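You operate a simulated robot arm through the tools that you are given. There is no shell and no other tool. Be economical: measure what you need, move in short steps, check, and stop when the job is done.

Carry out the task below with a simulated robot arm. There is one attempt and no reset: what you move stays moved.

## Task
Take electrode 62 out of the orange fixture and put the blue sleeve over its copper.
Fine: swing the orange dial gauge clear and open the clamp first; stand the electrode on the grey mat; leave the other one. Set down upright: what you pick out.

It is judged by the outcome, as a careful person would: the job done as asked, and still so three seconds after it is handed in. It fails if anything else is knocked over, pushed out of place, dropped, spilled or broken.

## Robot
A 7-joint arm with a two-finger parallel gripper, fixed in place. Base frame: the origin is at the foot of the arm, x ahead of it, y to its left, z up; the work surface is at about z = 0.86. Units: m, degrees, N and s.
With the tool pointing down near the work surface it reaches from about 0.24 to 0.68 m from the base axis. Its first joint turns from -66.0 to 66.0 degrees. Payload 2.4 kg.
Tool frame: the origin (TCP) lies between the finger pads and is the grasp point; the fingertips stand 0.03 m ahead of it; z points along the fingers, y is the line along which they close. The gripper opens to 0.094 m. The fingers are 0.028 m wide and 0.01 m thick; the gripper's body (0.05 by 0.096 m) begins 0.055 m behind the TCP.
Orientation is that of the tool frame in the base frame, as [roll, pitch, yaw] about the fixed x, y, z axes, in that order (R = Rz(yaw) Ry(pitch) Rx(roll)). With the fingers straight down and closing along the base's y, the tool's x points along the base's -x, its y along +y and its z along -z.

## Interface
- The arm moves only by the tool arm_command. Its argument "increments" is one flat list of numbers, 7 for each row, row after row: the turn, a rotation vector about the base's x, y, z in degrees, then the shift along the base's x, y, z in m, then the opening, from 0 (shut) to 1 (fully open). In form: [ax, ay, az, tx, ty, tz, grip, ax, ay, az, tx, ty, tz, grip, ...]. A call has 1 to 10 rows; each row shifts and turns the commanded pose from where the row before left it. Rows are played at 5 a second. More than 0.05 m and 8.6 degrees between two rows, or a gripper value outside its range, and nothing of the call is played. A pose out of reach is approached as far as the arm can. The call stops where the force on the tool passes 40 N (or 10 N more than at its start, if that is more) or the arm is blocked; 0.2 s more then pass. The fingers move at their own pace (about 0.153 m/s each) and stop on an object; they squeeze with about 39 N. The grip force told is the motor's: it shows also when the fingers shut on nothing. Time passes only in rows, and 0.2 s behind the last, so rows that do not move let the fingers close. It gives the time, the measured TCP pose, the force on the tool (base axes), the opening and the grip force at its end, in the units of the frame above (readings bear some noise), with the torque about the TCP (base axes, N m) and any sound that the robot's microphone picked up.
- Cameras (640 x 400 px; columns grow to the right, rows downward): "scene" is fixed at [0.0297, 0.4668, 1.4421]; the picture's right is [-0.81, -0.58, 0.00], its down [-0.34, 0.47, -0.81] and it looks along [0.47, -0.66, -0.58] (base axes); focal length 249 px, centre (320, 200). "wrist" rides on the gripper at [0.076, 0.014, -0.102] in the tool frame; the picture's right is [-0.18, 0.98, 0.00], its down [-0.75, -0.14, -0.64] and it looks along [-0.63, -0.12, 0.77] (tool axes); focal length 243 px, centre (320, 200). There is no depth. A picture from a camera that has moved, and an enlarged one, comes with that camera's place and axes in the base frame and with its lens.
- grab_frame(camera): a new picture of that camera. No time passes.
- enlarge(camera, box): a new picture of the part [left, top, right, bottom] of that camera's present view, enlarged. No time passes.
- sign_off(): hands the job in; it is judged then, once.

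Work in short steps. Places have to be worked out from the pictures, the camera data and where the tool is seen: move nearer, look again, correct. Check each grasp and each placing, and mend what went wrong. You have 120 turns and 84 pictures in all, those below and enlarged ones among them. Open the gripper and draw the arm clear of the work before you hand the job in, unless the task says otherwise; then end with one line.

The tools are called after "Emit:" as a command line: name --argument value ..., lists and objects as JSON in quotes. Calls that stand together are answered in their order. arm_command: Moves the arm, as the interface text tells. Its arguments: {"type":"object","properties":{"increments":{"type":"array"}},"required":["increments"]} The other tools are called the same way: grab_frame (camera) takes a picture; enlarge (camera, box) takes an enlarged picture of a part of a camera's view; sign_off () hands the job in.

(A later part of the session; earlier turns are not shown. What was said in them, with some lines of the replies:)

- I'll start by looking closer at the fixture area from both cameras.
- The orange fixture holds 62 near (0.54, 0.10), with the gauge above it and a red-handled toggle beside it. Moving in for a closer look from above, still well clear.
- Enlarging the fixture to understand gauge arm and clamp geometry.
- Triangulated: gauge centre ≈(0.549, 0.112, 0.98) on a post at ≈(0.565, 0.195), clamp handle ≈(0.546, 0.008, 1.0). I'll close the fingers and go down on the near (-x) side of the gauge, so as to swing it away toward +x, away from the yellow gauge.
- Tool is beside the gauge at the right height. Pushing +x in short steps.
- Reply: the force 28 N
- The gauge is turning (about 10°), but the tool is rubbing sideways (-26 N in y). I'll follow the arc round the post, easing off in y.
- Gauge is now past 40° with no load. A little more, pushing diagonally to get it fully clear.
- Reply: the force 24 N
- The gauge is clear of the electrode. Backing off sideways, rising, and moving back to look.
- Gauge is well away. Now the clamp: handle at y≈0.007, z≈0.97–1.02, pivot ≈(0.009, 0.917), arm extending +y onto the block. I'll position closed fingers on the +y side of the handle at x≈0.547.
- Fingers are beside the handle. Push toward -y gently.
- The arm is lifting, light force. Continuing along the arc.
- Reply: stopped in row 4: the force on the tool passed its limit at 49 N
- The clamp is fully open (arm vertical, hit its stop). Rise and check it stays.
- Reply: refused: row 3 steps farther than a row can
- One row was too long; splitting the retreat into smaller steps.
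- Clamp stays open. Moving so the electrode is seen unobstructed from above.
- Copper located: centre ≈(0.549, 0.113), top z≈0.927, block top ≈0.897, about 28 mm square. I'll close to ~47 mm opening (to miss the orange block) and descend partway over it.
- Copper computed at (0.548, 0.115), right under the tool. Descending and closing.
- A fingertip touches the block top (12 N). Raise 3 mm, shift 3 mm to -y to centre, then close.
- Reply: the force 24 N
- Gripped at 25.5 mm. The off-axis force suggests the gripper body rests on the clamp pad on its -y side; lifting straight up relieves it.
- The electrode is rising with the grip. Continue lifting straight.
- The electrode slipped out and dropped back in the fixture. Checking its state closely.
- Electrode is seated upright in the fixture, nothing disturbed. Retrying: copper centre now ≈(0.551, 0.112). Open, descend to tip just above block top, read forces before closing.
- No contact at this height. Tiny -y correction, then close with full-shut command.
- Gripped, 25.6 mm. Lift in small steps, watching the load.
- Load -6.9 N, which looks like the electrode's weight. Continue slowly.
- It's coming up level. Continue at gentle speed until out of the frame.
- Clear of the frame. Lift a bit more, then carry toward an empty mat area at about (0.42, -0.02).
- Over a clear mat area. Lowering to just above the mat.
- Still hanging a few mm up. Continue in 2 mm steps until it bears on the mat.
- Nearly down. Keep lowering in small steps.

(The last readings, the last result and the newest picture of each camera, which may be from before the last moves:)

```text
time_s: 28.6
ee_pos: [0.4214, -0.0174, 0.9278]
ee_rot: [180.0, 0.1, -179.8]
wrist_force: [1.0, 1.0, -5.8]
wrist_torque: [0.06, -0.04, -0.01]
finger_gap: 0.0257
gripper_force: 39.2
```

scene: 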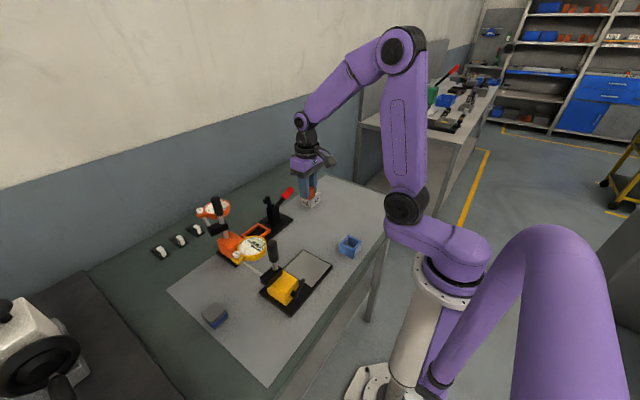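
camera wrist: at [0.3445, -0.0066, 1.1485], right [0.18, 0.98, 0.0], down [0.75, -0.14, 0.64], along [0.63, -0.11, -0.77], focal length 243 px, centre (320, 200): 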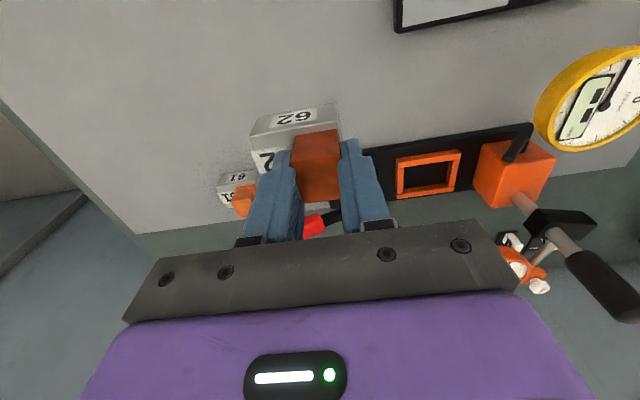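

Emit:
arm_command --increments '[0, 0, 0, 0, 0, -0.002, 0, 0, 0, 0, 0, 0, -0.002, 0, 0, 0, 0, 0, 0, 0, 0]'

```text
time_s: 29.4
ee_pos: [0.4213, -0.0183, 0.9252]
ee_rot: [179.9, 0.1, -179.8]
wrist_force: [-3.3, 1.5, 10.8]
wrist_torque: [-0.47, 0.15, -0.13]
finger_gap: 0.026
gripper_force: 38.9
stopped in row 3: the force on the tool passed its limit at 42 N (the readings are from after the stop); the commanded pose is now the measured one
```

It has bottomed at TCP z≈0.925. Ease up slightly, open, and rise.

Emit:
arm_command --increments '[0, 0, 0, 0, 0, 0.0005, 0, 0, 0, 0, 0, 0, 0, 0.35, 0, 0, 0, 0, 0, 0, 0.5, 0, 0, 0, 0, 0, 0.01, 0.5, 0, 0, 0, 0, 0, 0.03, 0.5, 0, 0, 0, 0, 0, 0.04, 0.5, 0, 0, 0, 0, 0, 0.04, 0.5]'

Emit:
grab_frame --camera "wrist"

Emit:
enlarge --camera "scene" --box '[260, 150, 380, 260]'

```text
time_s: 31.0
ee_pos: [0.423, -0.0185, 1.0483]
ee_rot: [179.9, 0.1, -179.7]
wrist_force: [-0.5, -0.7, -1.0]
wrist_torque: [0.02, 0.04, -0.02]
finger_gap: 0.0471
gripper_force: 0.1
```

```text
41 pictures are left
camera wrist: at [0.3459, -0.0062, 1.1497], right [0.18, 0.98, 0.0], down [0.75, -0.14, 0.64], along [0.63, -0.11, -0.77], focal length 243 px, centre (320, 200)
```

wrist: 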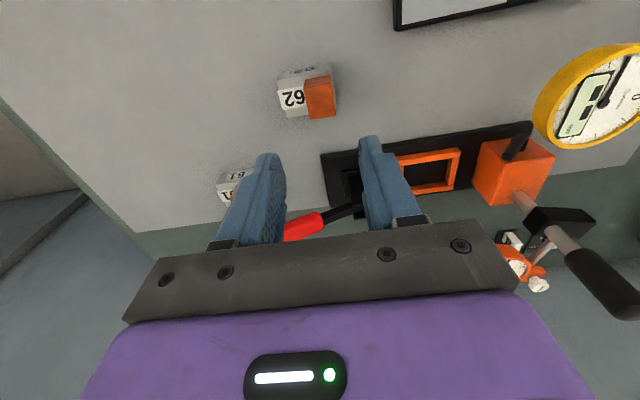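

```text
3.64 times, centred on (320, 205) of scene
camera zoom: at [0.0297, 0.4668, 1.4421], right [-0.81, -0.58, 0.0], down [-0.34, 0.47, -0.81], along [0.47, -0.66, -0.58], focal length 906 px, centre (320, 182)
```

zoom: 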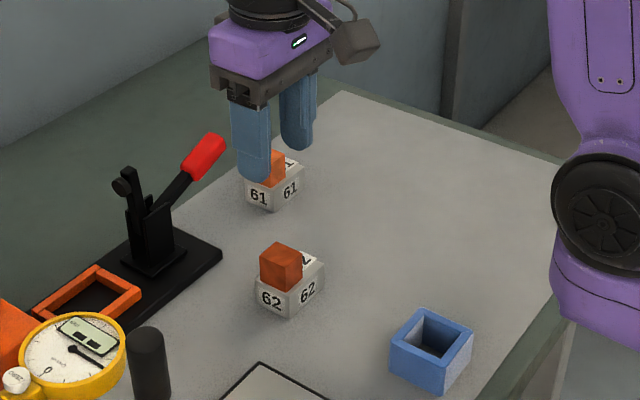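

Electrode 62 stands upright on the mat at copper ≈(0.421, -0.018). Now study the sleeve and the other bluish block.

Emit:
enlarge --camera "scene" --box '[325, 225, 375, 265]'

Emit:
enlarge --camera "scene" --box '[190, 290, 240, 335]'

Emit:
arm_command --increments '[0, 0, 0, -0.03, -0.002, 0.02, 1, 0, 0, 0, -0.035, -0.002, 0.02, 1, 0, 0, 0, -0.035, -0.002, 0.02, 1, 0, 0, 0, -0.035, -0.002, 0.02, 1]'

Emit:
grab_frame --camera "wrist"

```text
10.00 times, centred on (350, 245) of scene
camera zoom: at [0.0297, 0.4668, 1.4421], right [-0.81, -0.58, 0.0], down [-0.34, 0.47, -0.81], along [0.47, -0.66, -0.58], focal length 2492 px, centre (20, -250)
```

zoom: 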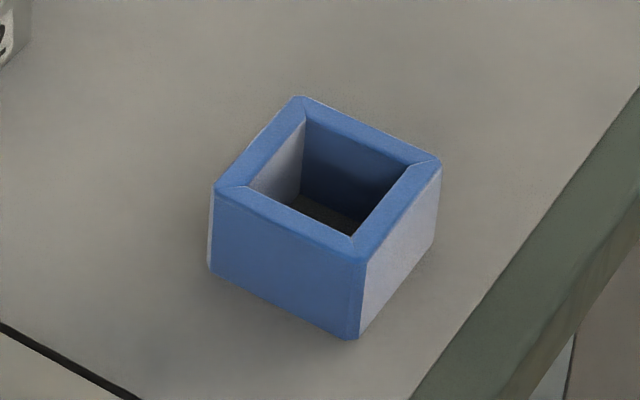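

```text
8.89 times, centred on (215, 312) of scene
camera zoom: at [0.0297, 0.4668, 1.4421], right [-0.81, -0.58, 0.0], down [-0.34, 0.47, -0.81], along [0.47, -0.66, -0.58], focal length 2215 px, centre (1253, -800)
```

zoom: 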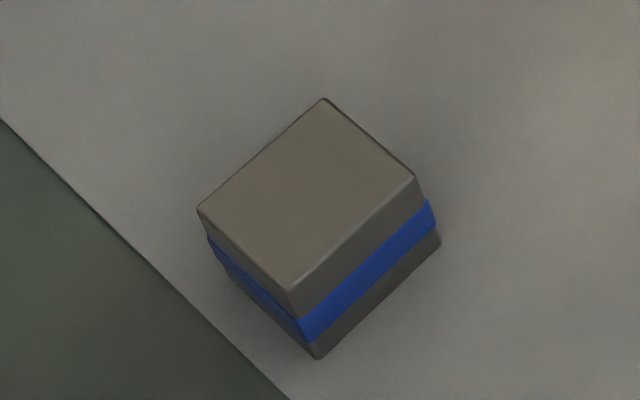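

```text
time_s: 32.0
ee_pos: [0.2869, -0.027, 1.1271]
ee_rot: [179.9, 0.1, -179.8]
wrist_force: [0.2, 0.0, -0.1]
wrist_torque: [0.0, -0.01, 0.01]
finger_gap: 0.094
gripper_force: 0.2
```

```text
37 pictures are left
camera wrist: at [0.2096, -0.0144, 1.2284], right [0.18, 0.98, 0.0], down [0.75, -0.14, 0.64], along [0.63, -0.11, -0.77], focal length 243 px, centre (320, 200)
```

wrist: 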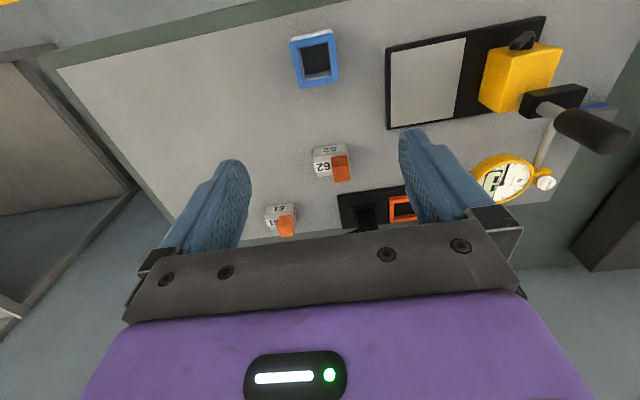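

The sleeve is a square tube with open bottom (mat seen inside). Enlarging the wrist view to measure it.

Emit:
enlarge --camera "wrist" --box '[260, 10, 380, 190]'

Emit:
enlarge --camera "wrist" --box '[275, 20, 355, 95]'

```text
2.22 times, centred on (320, 100) of wrist
camera zoom: at [0.2096, -0.0144, 1.2284], right [0.18, 0.98, 0.0], down [0.75, -0.14, 0.64], along [0.63, -0.11, -0.77], focal length 539 px, centre (320, 422)
```

zoom: 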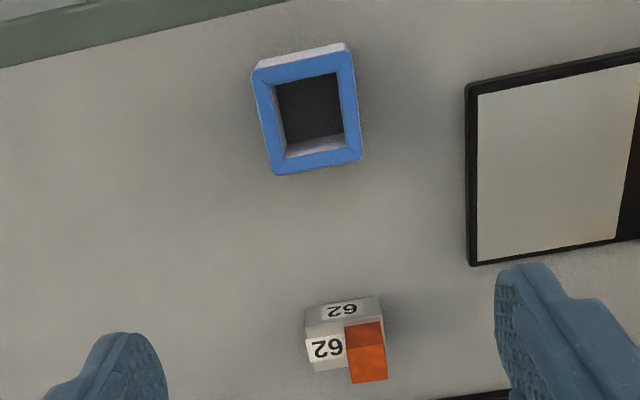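

```text
5.33 times, centred on (315, 58) of wrist
camera zoom: at [0.2096, -0.0144, 1.2284], right [0.18, 0.98, 0.0], down [0.75, -0.14, 0.64], along [0.63, -0.11, -0.77], focal length 1294 px, centre (347, 960)
```

zoom: 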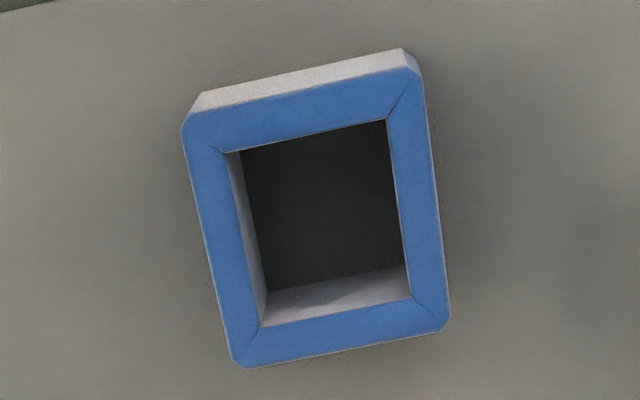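

Sleeve: centre ≈(0.2705, -0.029), outer ~52 mm square, height ~30 mm, inner ~36 mm, axis-aligned. Move above it and lower to z≈1.0, then check alignment.

Emit:
arm_command --increments '[0, 0, 0, -0.008, -0.001, -0.03, 0.8, 0, 0, 0, -0.008, -0.0015, -0.04, 0.8, 0, 0, 0, 0, 0, -0.04, 0.8, 0, 0, 0, 0, 0, -0.03, 0.8]'

Emit:
grab_frame --camera "wrist"

Emit:
enlarge --camera "scene" --box '[300, 180, 400, 270]'

```text
time_s: 33.0
ee_pos: [0.2742, -0.0246, 0.9858]
ee_rot: [179.8, 0.1, -178.4]
wrist_force: [-2.7, -4.5, -0.4]
wrist_torque: [0.43, -0.24, -0.02]
finger_gap: 0.0751
gripper_force: 0.2
```

```text
34 pictures are left
camera wrist: at [0.1971, -0.0124, 1.088], right [0.16, 0.99, 0.0], down [0.76, -0.12, 0.64], along [0.64, -0.1, -0.77], focal length 243 px, centre (320, 200)
```

wrist: 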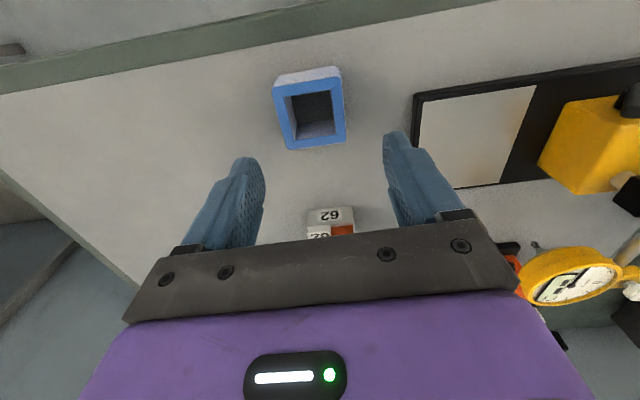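

```text
4.44 times, centred on (350, 225) of scene
camera zoom: at [0.0294, 0.4665, 1.4422], right [-0.81, -0.58, 0.0], down [-0.34, 0.47, -0.81], along [0.47, -0.66, -0.58], focal length 1108 px, centre (187, 89)
```

zoom: 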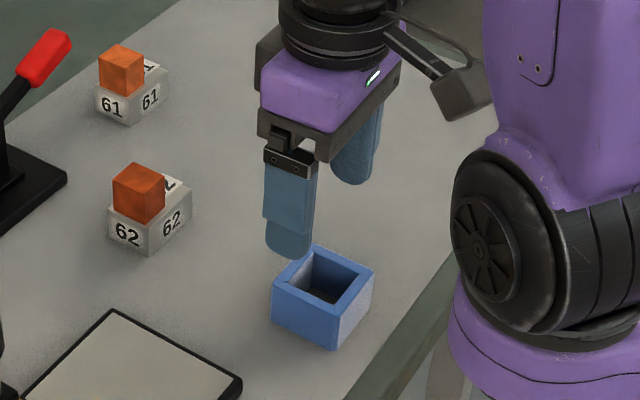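

The pose deviates with side force and torque: the camera bracket is likely touching the arm's own link near the base. I'll rise, move out, and turn the tool +90° about z (camera to -y, fingers closing along x).

Emit:
arm_command --increments '[0, 0, 0, 0.01, 0, 0.04, 0.8, 0, 0, 0, 0.02, 0, 0.04, 0.8, 0, 0, 0, 0.02, 0, 0.02, 0.8]'

Emit:
arm_command --increments '[0, 0, 8.5, 0, 0, 0, 0.8, 0, 0, 8.5, 0, 0, 0, 0.8, 0, 0, 8.5, 0, 0, 0, 0.8, 0, 0, 8.5, 0, 0, 0, 0.8, 0, 0, 8.5, 0, 0, 0, 0.8, 0, 0, 8.5, 0, 0, 0, 0.8, 0, 0, 8.5, 0, 0, 0, 0.8, 0, 0, 8.5, 0, 0, 0, 0.8, 0, 0, 8.5, 0, 0, 0, 0.8, 0, 0, 8.5, 0, 0, 0, 0.8]'

Emit:
arm_command --increments '[0, 0, 5, 0, 0, 0, 0.8, 0, 0, 0, 0, 0, 0, 0.8]'

Emit:
grab_frame --camera "wrist"

```text
time_s: 33.8
ee_pos: [0.3204, -0.0287, 1.0857]
ee_rot: [179.7, 0.3, -179.8]
wrist_force: [-0.5, -0.2, 0.3]
wrist_torque: [-0.01, 0.0, 0.01]
finger_gap: 0.0753
gripper_force: 0.1
```

```text
time_s: 36.0
ee_pos: [0.3204, -0.0296, 1.0869]
ee_rot: [179.9, 0.1, -94.6]
wrist_force: [0.0, -0.4, -0.2]
wrist_torque: [0.01, 0.01, -0.01]
finger_gap: 0.0753
gripper_force: 0.0
```

```text
time_s: 36.6
ee_pos: [0.322, -0.0275, 1.0856]
ee_rot: [179.9, 0.1, -89.7]
wrist_force: [0.7, -0.2, 0.1]
wrist_torque: [0.0, 0.0, 0.02]
finger_gap: 0.0754
gripper_force: 0.0
```

```text
32 pictures are left
camera wrist: at [0.3066, -0.1051, 1.1875], right [-0.98, 0.18, 0.0], down [0.14, 0.75, 0.64], along [0.11, 0.63, -0.77], focal length 243 px, centre (320, 200)
```

wrist: 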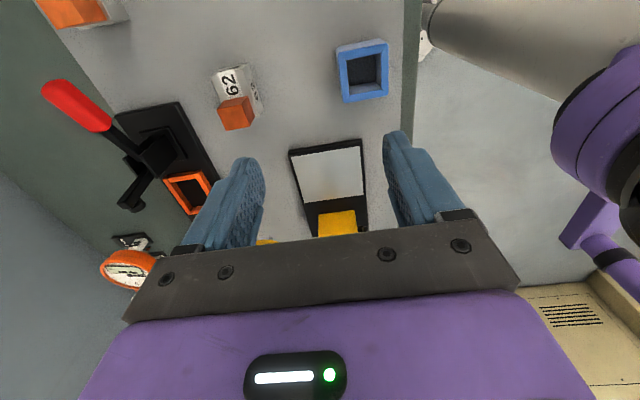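

Reoriented with no forces. Move over the sleeve and descend partway, watching forces.

Emit:
arm_command --increments '[0, 0, 0, -0.026, -0.002, 0, 0.8, 0, 0, 0, -0.0255, -0.002, -0.02, 0.8, 0, 0, 0, 0, 0, -0.03, 0.8, 0, 0, 0, 0, 0, -0.03, 0.8, 0, 0, 0, 0, 0, -0.02, 0.8, 0, 0, 0, 0, 0, 0, 0.8]'

Emit:
grab_frame --camera "wrist"

Emit:
enlarge --camera "scene" --box '[300, 180, 400, 270]'

```text
time_s: 38.0
ee_pos: [0.2762, -0.0335, 0.9881]
ee_rot: [-180.0, 0.2, -89.8]
wrist_force: [-0.6, -0.1, 0.1]
wrist_torque: [-0.03, 0.01, -0.02]
finger_gap: 0.0753
gripper_force: 0.0
out of reach, approached as far as the arm can: row 2
```

```text
31 pictures are left
camera wrist: at [0.2619, -0.1101, 1.0895], right [-0.98, 0.18, 0.0], down [0.14, 0.75, 0.64], along [0.11, 0.63, -0.77], focal length 243 px, centre (320, 200)
```

wrist: 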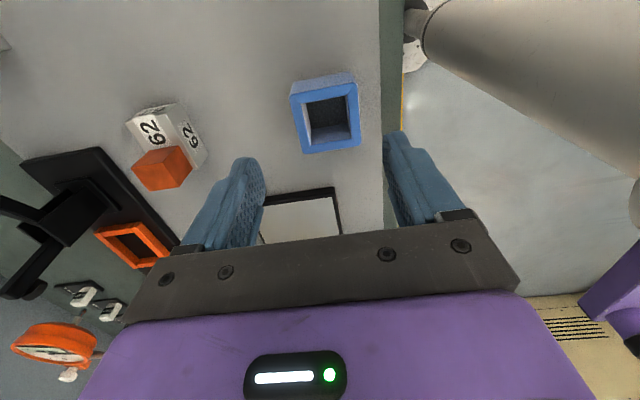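

```text
4.44 times, centred on (350, 225) of scene
camera zoom: at [0.0297, 0.4668, 1.4421], right [-0.81, -0.58, 0.0], down [-0.34, 0.47, -0.81], along [0.47, -0.66, -0.58], focal length 1108 px, centre (187, 89)
```

zoom: 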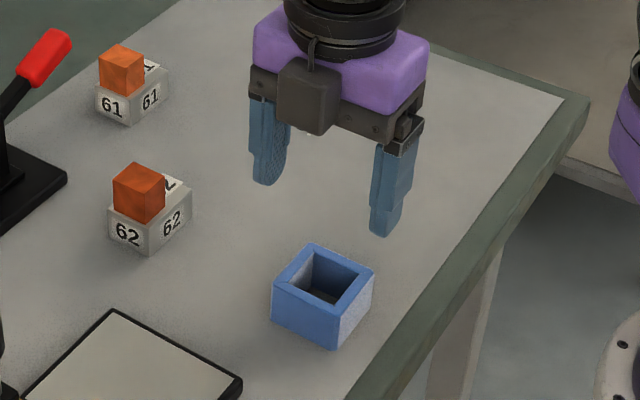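

Sleeve centre re-measured (0.269, -0.030). Descend with correction and check.

Emit:
arm_command --increments '[0, 0, 0, 0, 0.002, -0.025, 0.85, 0, 0, 0, -0.004, 0.0015, -0.015, 0.85, 0, 0, 0, -0.003, 0, 0, 0.85]'

Emit:
enlarge --camera "wrist" --box '[220, 60, 440, 220]'

```text
time_s: 38.8
ee_pos: [0.2687, -0.0298, 0.9465]
ee_rot: [179.9, 0.2, -89.9]
wrist_force: [0.5, -0.5, 0.8]
wrist_torque: [-0.03, 0.0, -0.01]
finger_gap: 0.08
gripper_force: 0.0
```

```text
2.50 times, centred on (330, 140) of wrist
camera zoom: at [0.2545, -0.1071, 1.0498], right [-0.98, 0.18, 0.0], down [0.14, 0.75, 0.64], along [0.12, 0.63, -0.77], focal length 606 px, centre (295, 350)
```

zoom: 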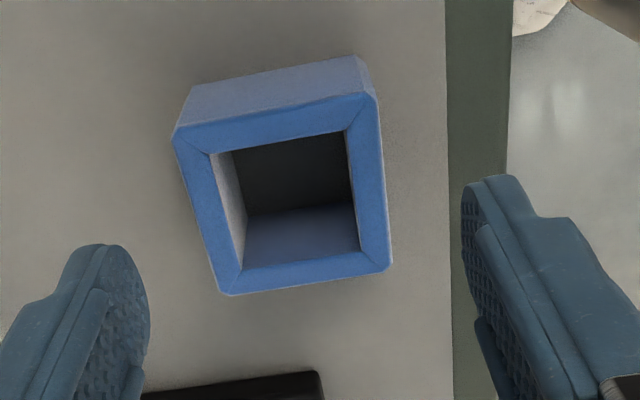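

Aligned within 2 mm. Descend to TCP z≈0.900 and close on the sleeve.

Emit:
arm_command --increments '[0, 0, 0, 0.001, 0.0005, -0.025, 0.85, 0, 0, 0, 0.0005, 0.0005, -0.0215, 0.85, 0, 0, 0, 0, 0, 0, 0.4, 0, 0, 0, 0, 0, 0, 0.4, 0, 0, 0, 0, 0, 0, 0.4]'

Emit:
enlarge --camera "scene" --box '[300, 180, 400, 270]'

Emit:
enlarge --camera "wrist" --box '[200, 60, 440, 220]'

```text
time_s: 40.0
ee_pos: [0.2698, -0.0292, 0.901]
ee_rot: [179.9, 0.2, -89.8]
wrist_force: [0.2, 0.3, 2.4]
wrist_torque: [-0.02, -0.09, -0.04]
finger_gap: 0.0523
gripper_force: 39.3
```

```text
4.44 times, centred on (350, 225) of scene
camera zoom: at [0.0297, 0.4668, 1.4421], right [-0.81, -0.58, 0.0], down [-0.34, 0.47, -0.81], along [0.47, -0.66, -0.58], focal length 1108 px, centre (187, 89)
```

zoom: 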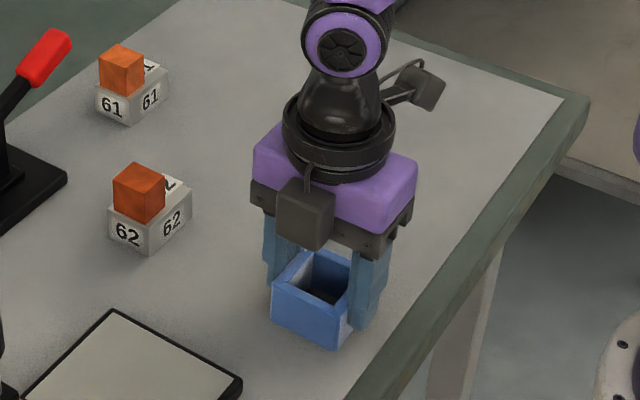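

```text
2.50 times, centred on (320, 140) of wrist
camera zoom: at [0.256, -0.1064, 1.0034], right [-0.98, 0.18, 0.0], down [0.14, 0.75, 0.64], along [0.11, 0.63, -0.77], focal length 606 px, centre (320, 350)
```

zoom: 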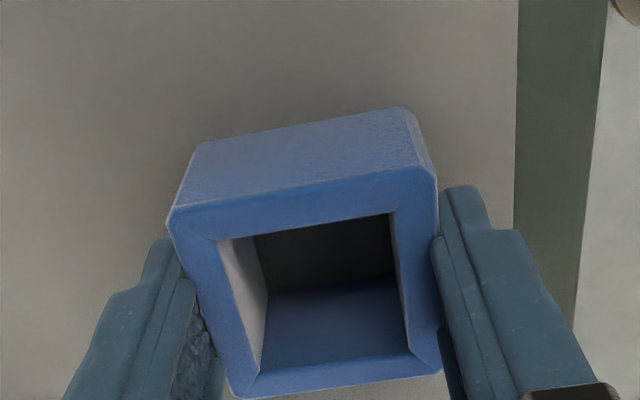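

Sleeve gripped (52.3 mm). Lift gently and check it's open below.

Emit:
arm_command --increments '[0, 0, 0, 0, 0, 0.005, 0.4, 0, 0, 0, 0, 0, 0.01, 0.4, 0, 0, 0, 0.003, 0, 0.02, 0.4, 0, 0, 0, 0.006, 0, 0.02, 0.4, 0, 0, 0, 0.01, 0, 0.02, 0.4, 0, 0, 0, 0.01, 0, 0.012, 0.4, 0, 0, 0, 0.01, 0, 0.006, 0.4]'

Emit:
enlarge --camera "wrist" --box '[160, 60, 480, 240]'

Emit:
enlarge --camera "scene" --box '[300, 160, 400, 250]'

```text
time_s: 41.6
ee_pos: [0.3069, -0.0286, 0.9961]
ee_rot: [179.8, 0.2, -89.8]
wrist_force: [0.0, 0.6, -0.9]
wrist_torque: [0.02, -0.02, -0.03]
finger_gap: 0.0526
gripper_force: 39.4
```

```text
2.00 times, centred on (320, 150) of wrist
camera zoom: at [0.2929, -0.1064, 1.0974], right [-0.98, 0.18, 0.0], down [0.14, 0.75, 0.64], along [0.11, 0.63, -0.77], focal length 485 px, centre (320, 300)
```

zoom: 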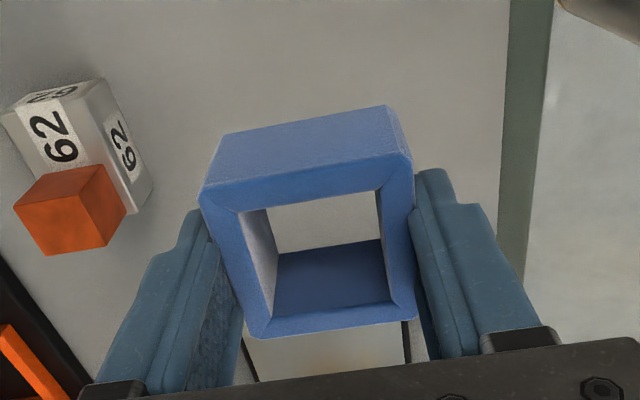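

```text
4.44 times, centred on (350, 205) of scene
camera zoom: at [0.0297, 0.4668, 1.4421], right [-0.81, -0.58, 0.0], down [-0.34, 0.47, -0.81], along [0.47, -0.66, -0.58], focal length 1108 px, centre (187, 178)
```

zoom: 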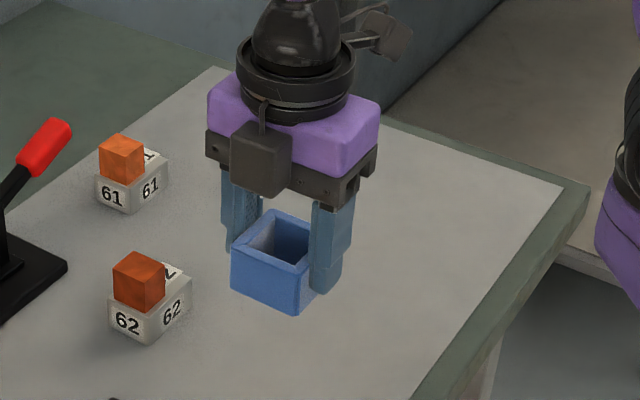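

It's an open tube. Carry it over 62's copper at (0.421, -0.018).

Emit:
arm_command --increments '[0, 0, 0, 0.01, 0.001, 0, 0.4, 0, 0, 0, 0.02, 0.002, 0, 0.4, 0, 0, 0, 0.025, 0.002, 0, 0.4, 0, 0, 0, 0.025, 0.002, 0, 0.4, 0, 0, 0, 0.02, 0.002, 0, 0.4, 0, 0, 0, 0.01, 0.001, 0, 0.4, 0, 0, 0, 0.0045, 0, 0, 0.4, 0, 0, 0, 0, 0, 0, 0.4]'

Emit:
enlarge --camera "wrist" --box '[200, 60, 440, 220]'

Emit:
enlarge --camera "scene" --box '[270, 160, 370, 240]'

```text
time_s: 43.4
ee_pos: [0.422, -0.0186, 0.9955]
ee_rot: [179.9, 0.1, -89.8]
wrist_force: [0.4, 0.3, -1.0]
wrist_torque: [0.0, 0.03, 0.0]
finger_gap: 0.0524
gripper_force: 39.0
```

```text
2.50 times, centred on (320, 140) of wrist
camera zoom: at [0.4083, -0.0959, 1.0972], right [-0.98, 0.18, 0.0], down [0.14, 0.75, 0.64], along [0.11, 0.63, -0.77], focal length 606 px, centre (320, 350)
```

zoom: 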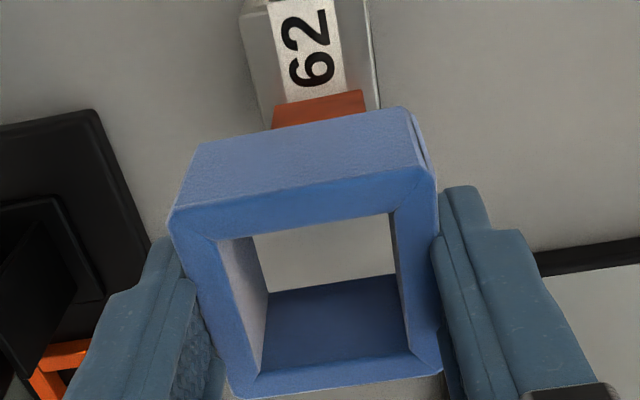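

```text
5.00 times, centred on (320, 200) of scene
camera zoom: at [0.0297, 0.4668, 1.4421], right [-0.81, -0.58, 0.0], down [-0.34, 0.47, -0.81], along [0.47, -0.66, -0.58], focal length 1246 px, centre (320, 200)
```

zoom: 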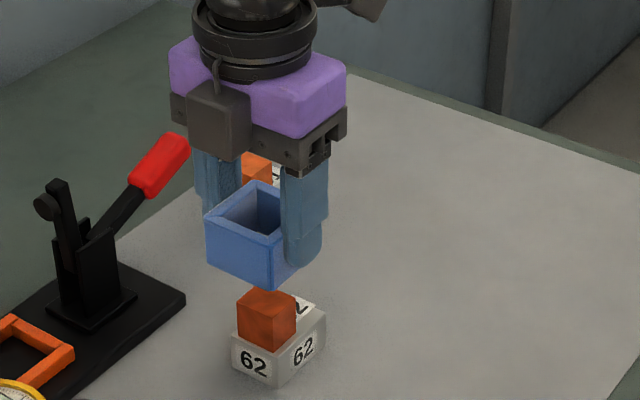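

Copper measures ≈(0.419–0.421, -0.019), sleeve within ~2 mm; clearance is ~5 mm per side. Shift 1.5 mm and lower to just above the copper.

Emit:
arm_command --increments '[0, 0, 0, -0.0015, -0.0005, -0.01, 0.4, 0, 0, 0, 0, 0, -0.01, 0.4, 0, 0, 0, 0, 0, -0.006, 0.4, 0, 0, 0, 0, 0, 0, 0.4]'

Emit:
enlarge --camera "wrist" --box '[200, 60, 440, 220]'

Emit:
enlarge --camera "scene" --box '[290, 180, 350, 228]'

```text
time_s: 44.4
ee_pos: [0.42, -0.0183, 0.9697]
ee_rot: [179.9, 0.0, -89.8]
wrist_force: [-0.8, -0.1, -1.0]
wrist_torque: [0.03, 0.0, 0.0]
finger_gap: 0.0527
gripper_force: 39.2
```

```text
2.50 times, centred on (320, 140) of wrist
camera zoom: at [0.4063, -0.0961, 1.0714], right [-0.98, 0.18, 0.0], down [0.14, 0.75, 0.64], along [0.11, 0.63, -0.77], focal length 606 px, centre (320, 350)
```

zoom: 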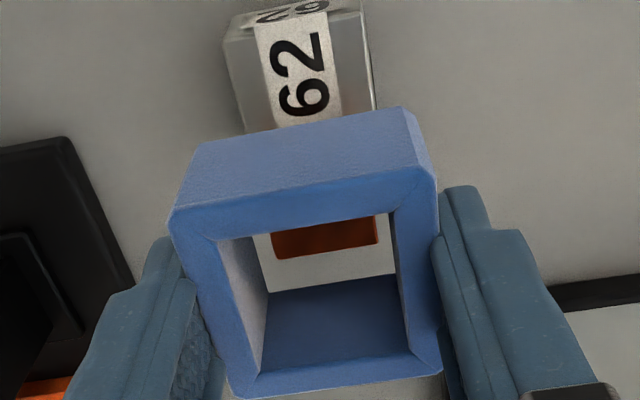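

```text
8.33 times, centred on (320, 204) of scene
camera zoom: at [0.0297, 0.4668, 1.4421], right [-0.81, -0.58, 0.0], down [-0.34, 0.47, -0.81], along [0.47, -0.66, -0.58], focal length 2077 px, centre (320, 167)
```

zoom: 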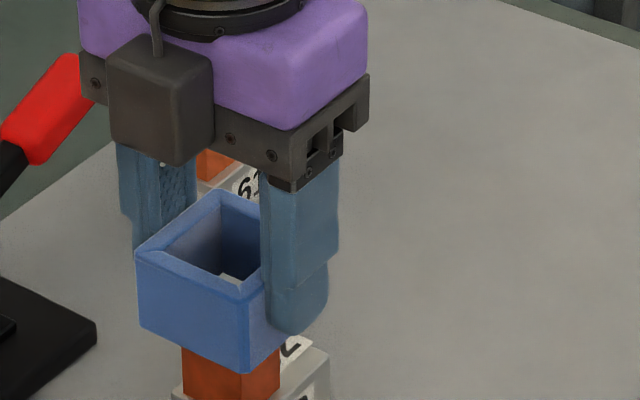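

Sleeve opening and copper edges line up with about 3–4 mm gap on each side. Lower straight down over it.

Emit:
arm_command --increments '[0, 0, 0, 0, 0, -0.006, 0.4, 0, 0, 0, 0, 0, -0.006, 0.4, 0, 0, 0, 0, 0, -0.006, 0.4, 0, 0, 0, 0, 0, -0.006, 0.4, 0, 0, 0, 0, 0, -0.006, 0.4, 0, 0, 0, 0, 0, -0.004, 0.4]'

Emit:
enlarge --camera "wrist" --box '[200, 60, 440, 220]'

Emit:
enlarge --camera "scene" --box '[290, 190, 350, 238]'

```text
time_s: 45.8
ee_pos: [0.4202, -0.0187, 0.935]
ee_rot: [179.9, 0.1, -89.8]
wrist_force: [0.3, 0.3, 0.3]
wrist_torque: [0.0, 0.01, 0.0]
finger_gap: 0.0524
gripper_force: 39.6
```

```text
2.50 times, centred on (320, 140) of wrist
camera zoom: at [0.4067, -0.0963, 1.0368], right [-0.98, 0.18, 0.0], down [0.14, 0.75, 0.64], along [0.11, 0.63, -0.77], focal length 606 px, centre (320, 350)
```

zoom: 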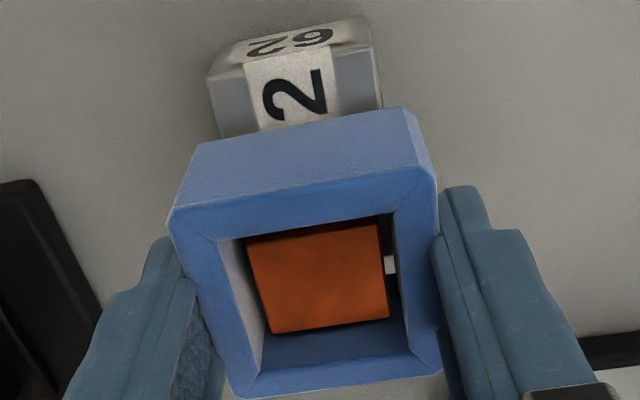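

```text
8.33 times, centred on (320, 214) of scene
camera zoom: at [0.0297, 0.4668, 1.4421], right [-0.81, -0.58, 0.0], down [-0.34, 0.47, -0.81], along [0.47, -0.66, -0.58], focal length 2077 px, centre (320, 83)
```

zoom: 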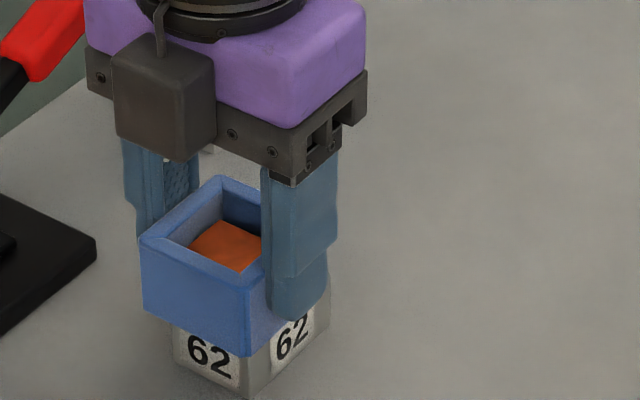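

The sleeve is round the copper; Fz has changed from -1 to ~0, so it's touching or nearly so. Lower a final couple of mm until it bears.

Emit:
arm_command --increments '[0, 0, 0, 0, 0, -0.0015, 0.4, 0, 0, 0, 0, 0, 0, 0.4]'

```text
time_s: 46.4
ee_pos: [0.4211, -0.0196, 0.9336]
ee_rot: [179.9, 0.1, -89.9]
wrist_force: [-0.2, -0.5, 0.2]
wrist_torque: [-0.01, 0.02, -0.01]
finger_gap: 0.0525
gripper_force: 39.2
```

Emit:
arm_command --increments '[0, 0, 0, 0, 0, -0.0015, 0.4, 0, 0, 0, 0, 0, 0, 0.4]'

```text
time_s: 47.0
ee_pos: [0.4214, -0.0197, 0.932]
ee_rot: [180.0, 0.1, -89.8]
wrist_force: [-0.5, -0.2, 0.2]
wrist_torque: [0.03, 0.0, 0.03]
finger_gap: 0.0525
gripper_force: 38.7
```

Emit:
arm_command --increments '[0, 0, 0, 0, 0, -0.0015, 0.4, 0, 0, 0, 0, 0, -0.001, 0.4, 0, 0, 0, 0, 0, 0, 0.4]'

Emit:
enlarge --camera "scene" --box '[290, 190, 350, 238]'

```text
time_s: 48.0
ee_pos: [0.4211, -0.0198, 0.9311]
ee_rot: [180.0, 0.1, -89.8]
wrist_force: [-3.3, 0.8, 9.6]
wrist_torque: [-0.12, 0.17, -0.05]
finger_gap: 0.0526
gripper_force: 38.7
stopped in row 3: the force on the tool passed its limit at 41 N (the readings are from after the stop); the commanded pose is now the measured one
```

```text
8.33 times, centred on (320, 214) of scene
camera zoom: at [0.0295, 0.4668, 1.4421], right [-0.81, -0.58, 0.0], down [-0.34, 0.47, -0.81], along [0.47, -0.66, -0.58], focal length 2077 px, centre (320, 83)
```

zoom: 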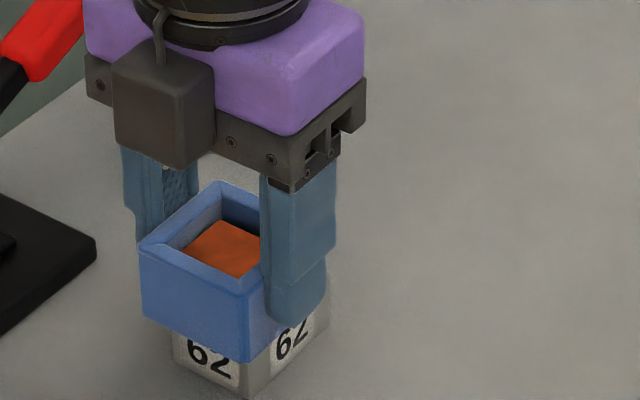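

The sleeve is seated on the block. Release gently and rise straight up.

Emit:
arm_command --increments '[0, 0, 0, 0, 0, 0.0005, 0.4, 0, 0, 0, 0, 0, 0, 0.65, 0, 0, 0, 0, 0, 0, 0.8, 0, 0, 0, 0, 0, 0.01, 0.8, 0, 0, 0, 0, 0, 0.03, 0.8, 0, 0, 0, 0, 0, 0.04, 0.8, 0, 0, 0, 0, 0, 0.045, 0.8, 0, 0, 0, 0, -0.03, 0.04, 0.8]'

Emit:
enlarge --camera "scene" --box '[290, 190, 350, 238]'

Emit:
grab_frame --camera "wrist"

Emit:
grab_frame --camera "scene"

```text
time_s: 49.8
ee_pos: [0.4205, -0.0458, 1.0967]
ee_rot: [179.8, 0.1, -89.8]
wrist_force: [-0.1, 0.0, 0.3]
wrist_torque: [0.01, -0.02, 0.01]
finger_gap: 0.0751
gripper_force: 0.0
```

```text
8.33 times, centred on (320, 214) of scene
camera zoom: at [0.0297, 0.4668, 1.4421], right [-0.81, -0.58, 0.0], down [-0.34, 0.47, -0.81], along [0.47, -0.66, -0.58], focal length 2077 px, centre (320, 83)
```

zoom: 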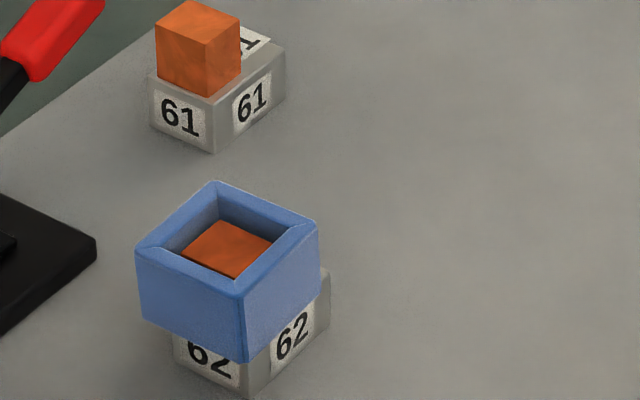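

```text
16 pictures are left
camera wrist: at [0.4066, -0.1236, 1.199], right [-0.98, 0.18, 0.0], down [0.14, 0.75, 0.64], along [0.11, 0.63, -0.77], focal length 243 px, centre (320, 200)
```

wrist: 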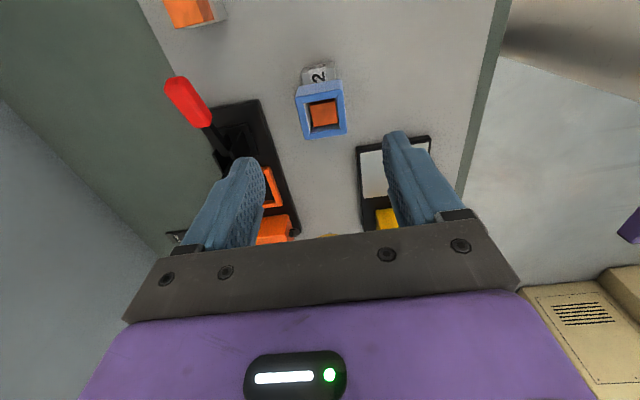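

```text
15 pictures are left
```

scene: 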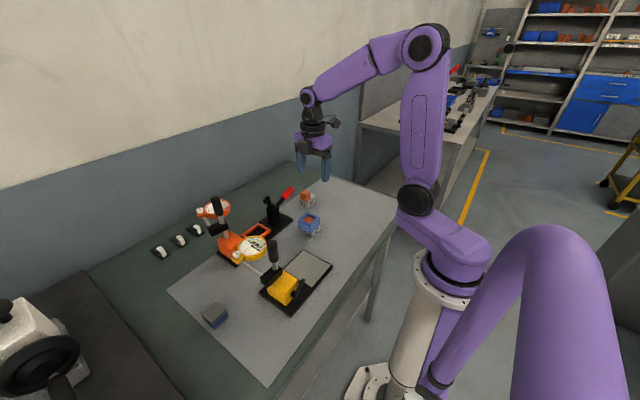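

The sleeve sits level over 62's copper, 62 is upright on the mat, and everything else is in place. Drawing the arm further up before handing in.

Emit:
arm_command --increments '[0, 0, 0, 0, -0.01, 0.045, 0.8, 0, 0, 0, 0, -0.01, 0.045, 0.8, 0, 0, 0, 0, 0, 0.03, 0.8, 0, 0, 0, 0, 0, 0, 0.8]'

Emit:
enlarge --camera "scene" --box '[140, 160, 400, 340]'

```text
time_s: 50.8
ee_pos: [0.4217, -0.0692, 1.2149]
ee_rot: [179.9, 0.0, -89.8]
wrist_force: [0.2, 1.2, -0.1]
wrist_torque: [0.05, 0.0, 0.01]
finger_gap: 0.0753
gripper_force: 0.0
```

```text
2.22 times, centred on (270, 250) of scene
camera zoom: at [0.0297, 0.4668, 1.4421], right [-0.81, -0.58, 0.0], down [-0.34, 0.47, -0.81], along [0.47, -0.66, -0.58], focal length 554 px, centre (431, 89)
```

zoom: 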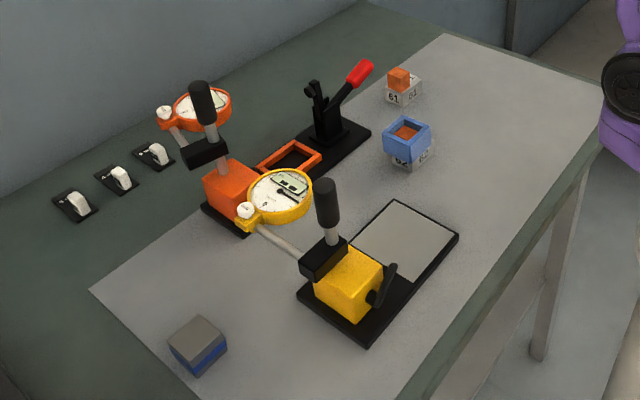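

All is stable and as asked; handing in.

Emit:
sign_off

```text
The job is handed in.
```

Electrode 62 is out of the orange fixture and stands upright on the grey mat with the blue sleeve over its copper. I swung the orange gauge clear and opened the clamp first. On the first lift the electrode slipped from the grip and dropped back into the fixture, still upright; the second lift held. Electrode 61 and everything else are where they were.
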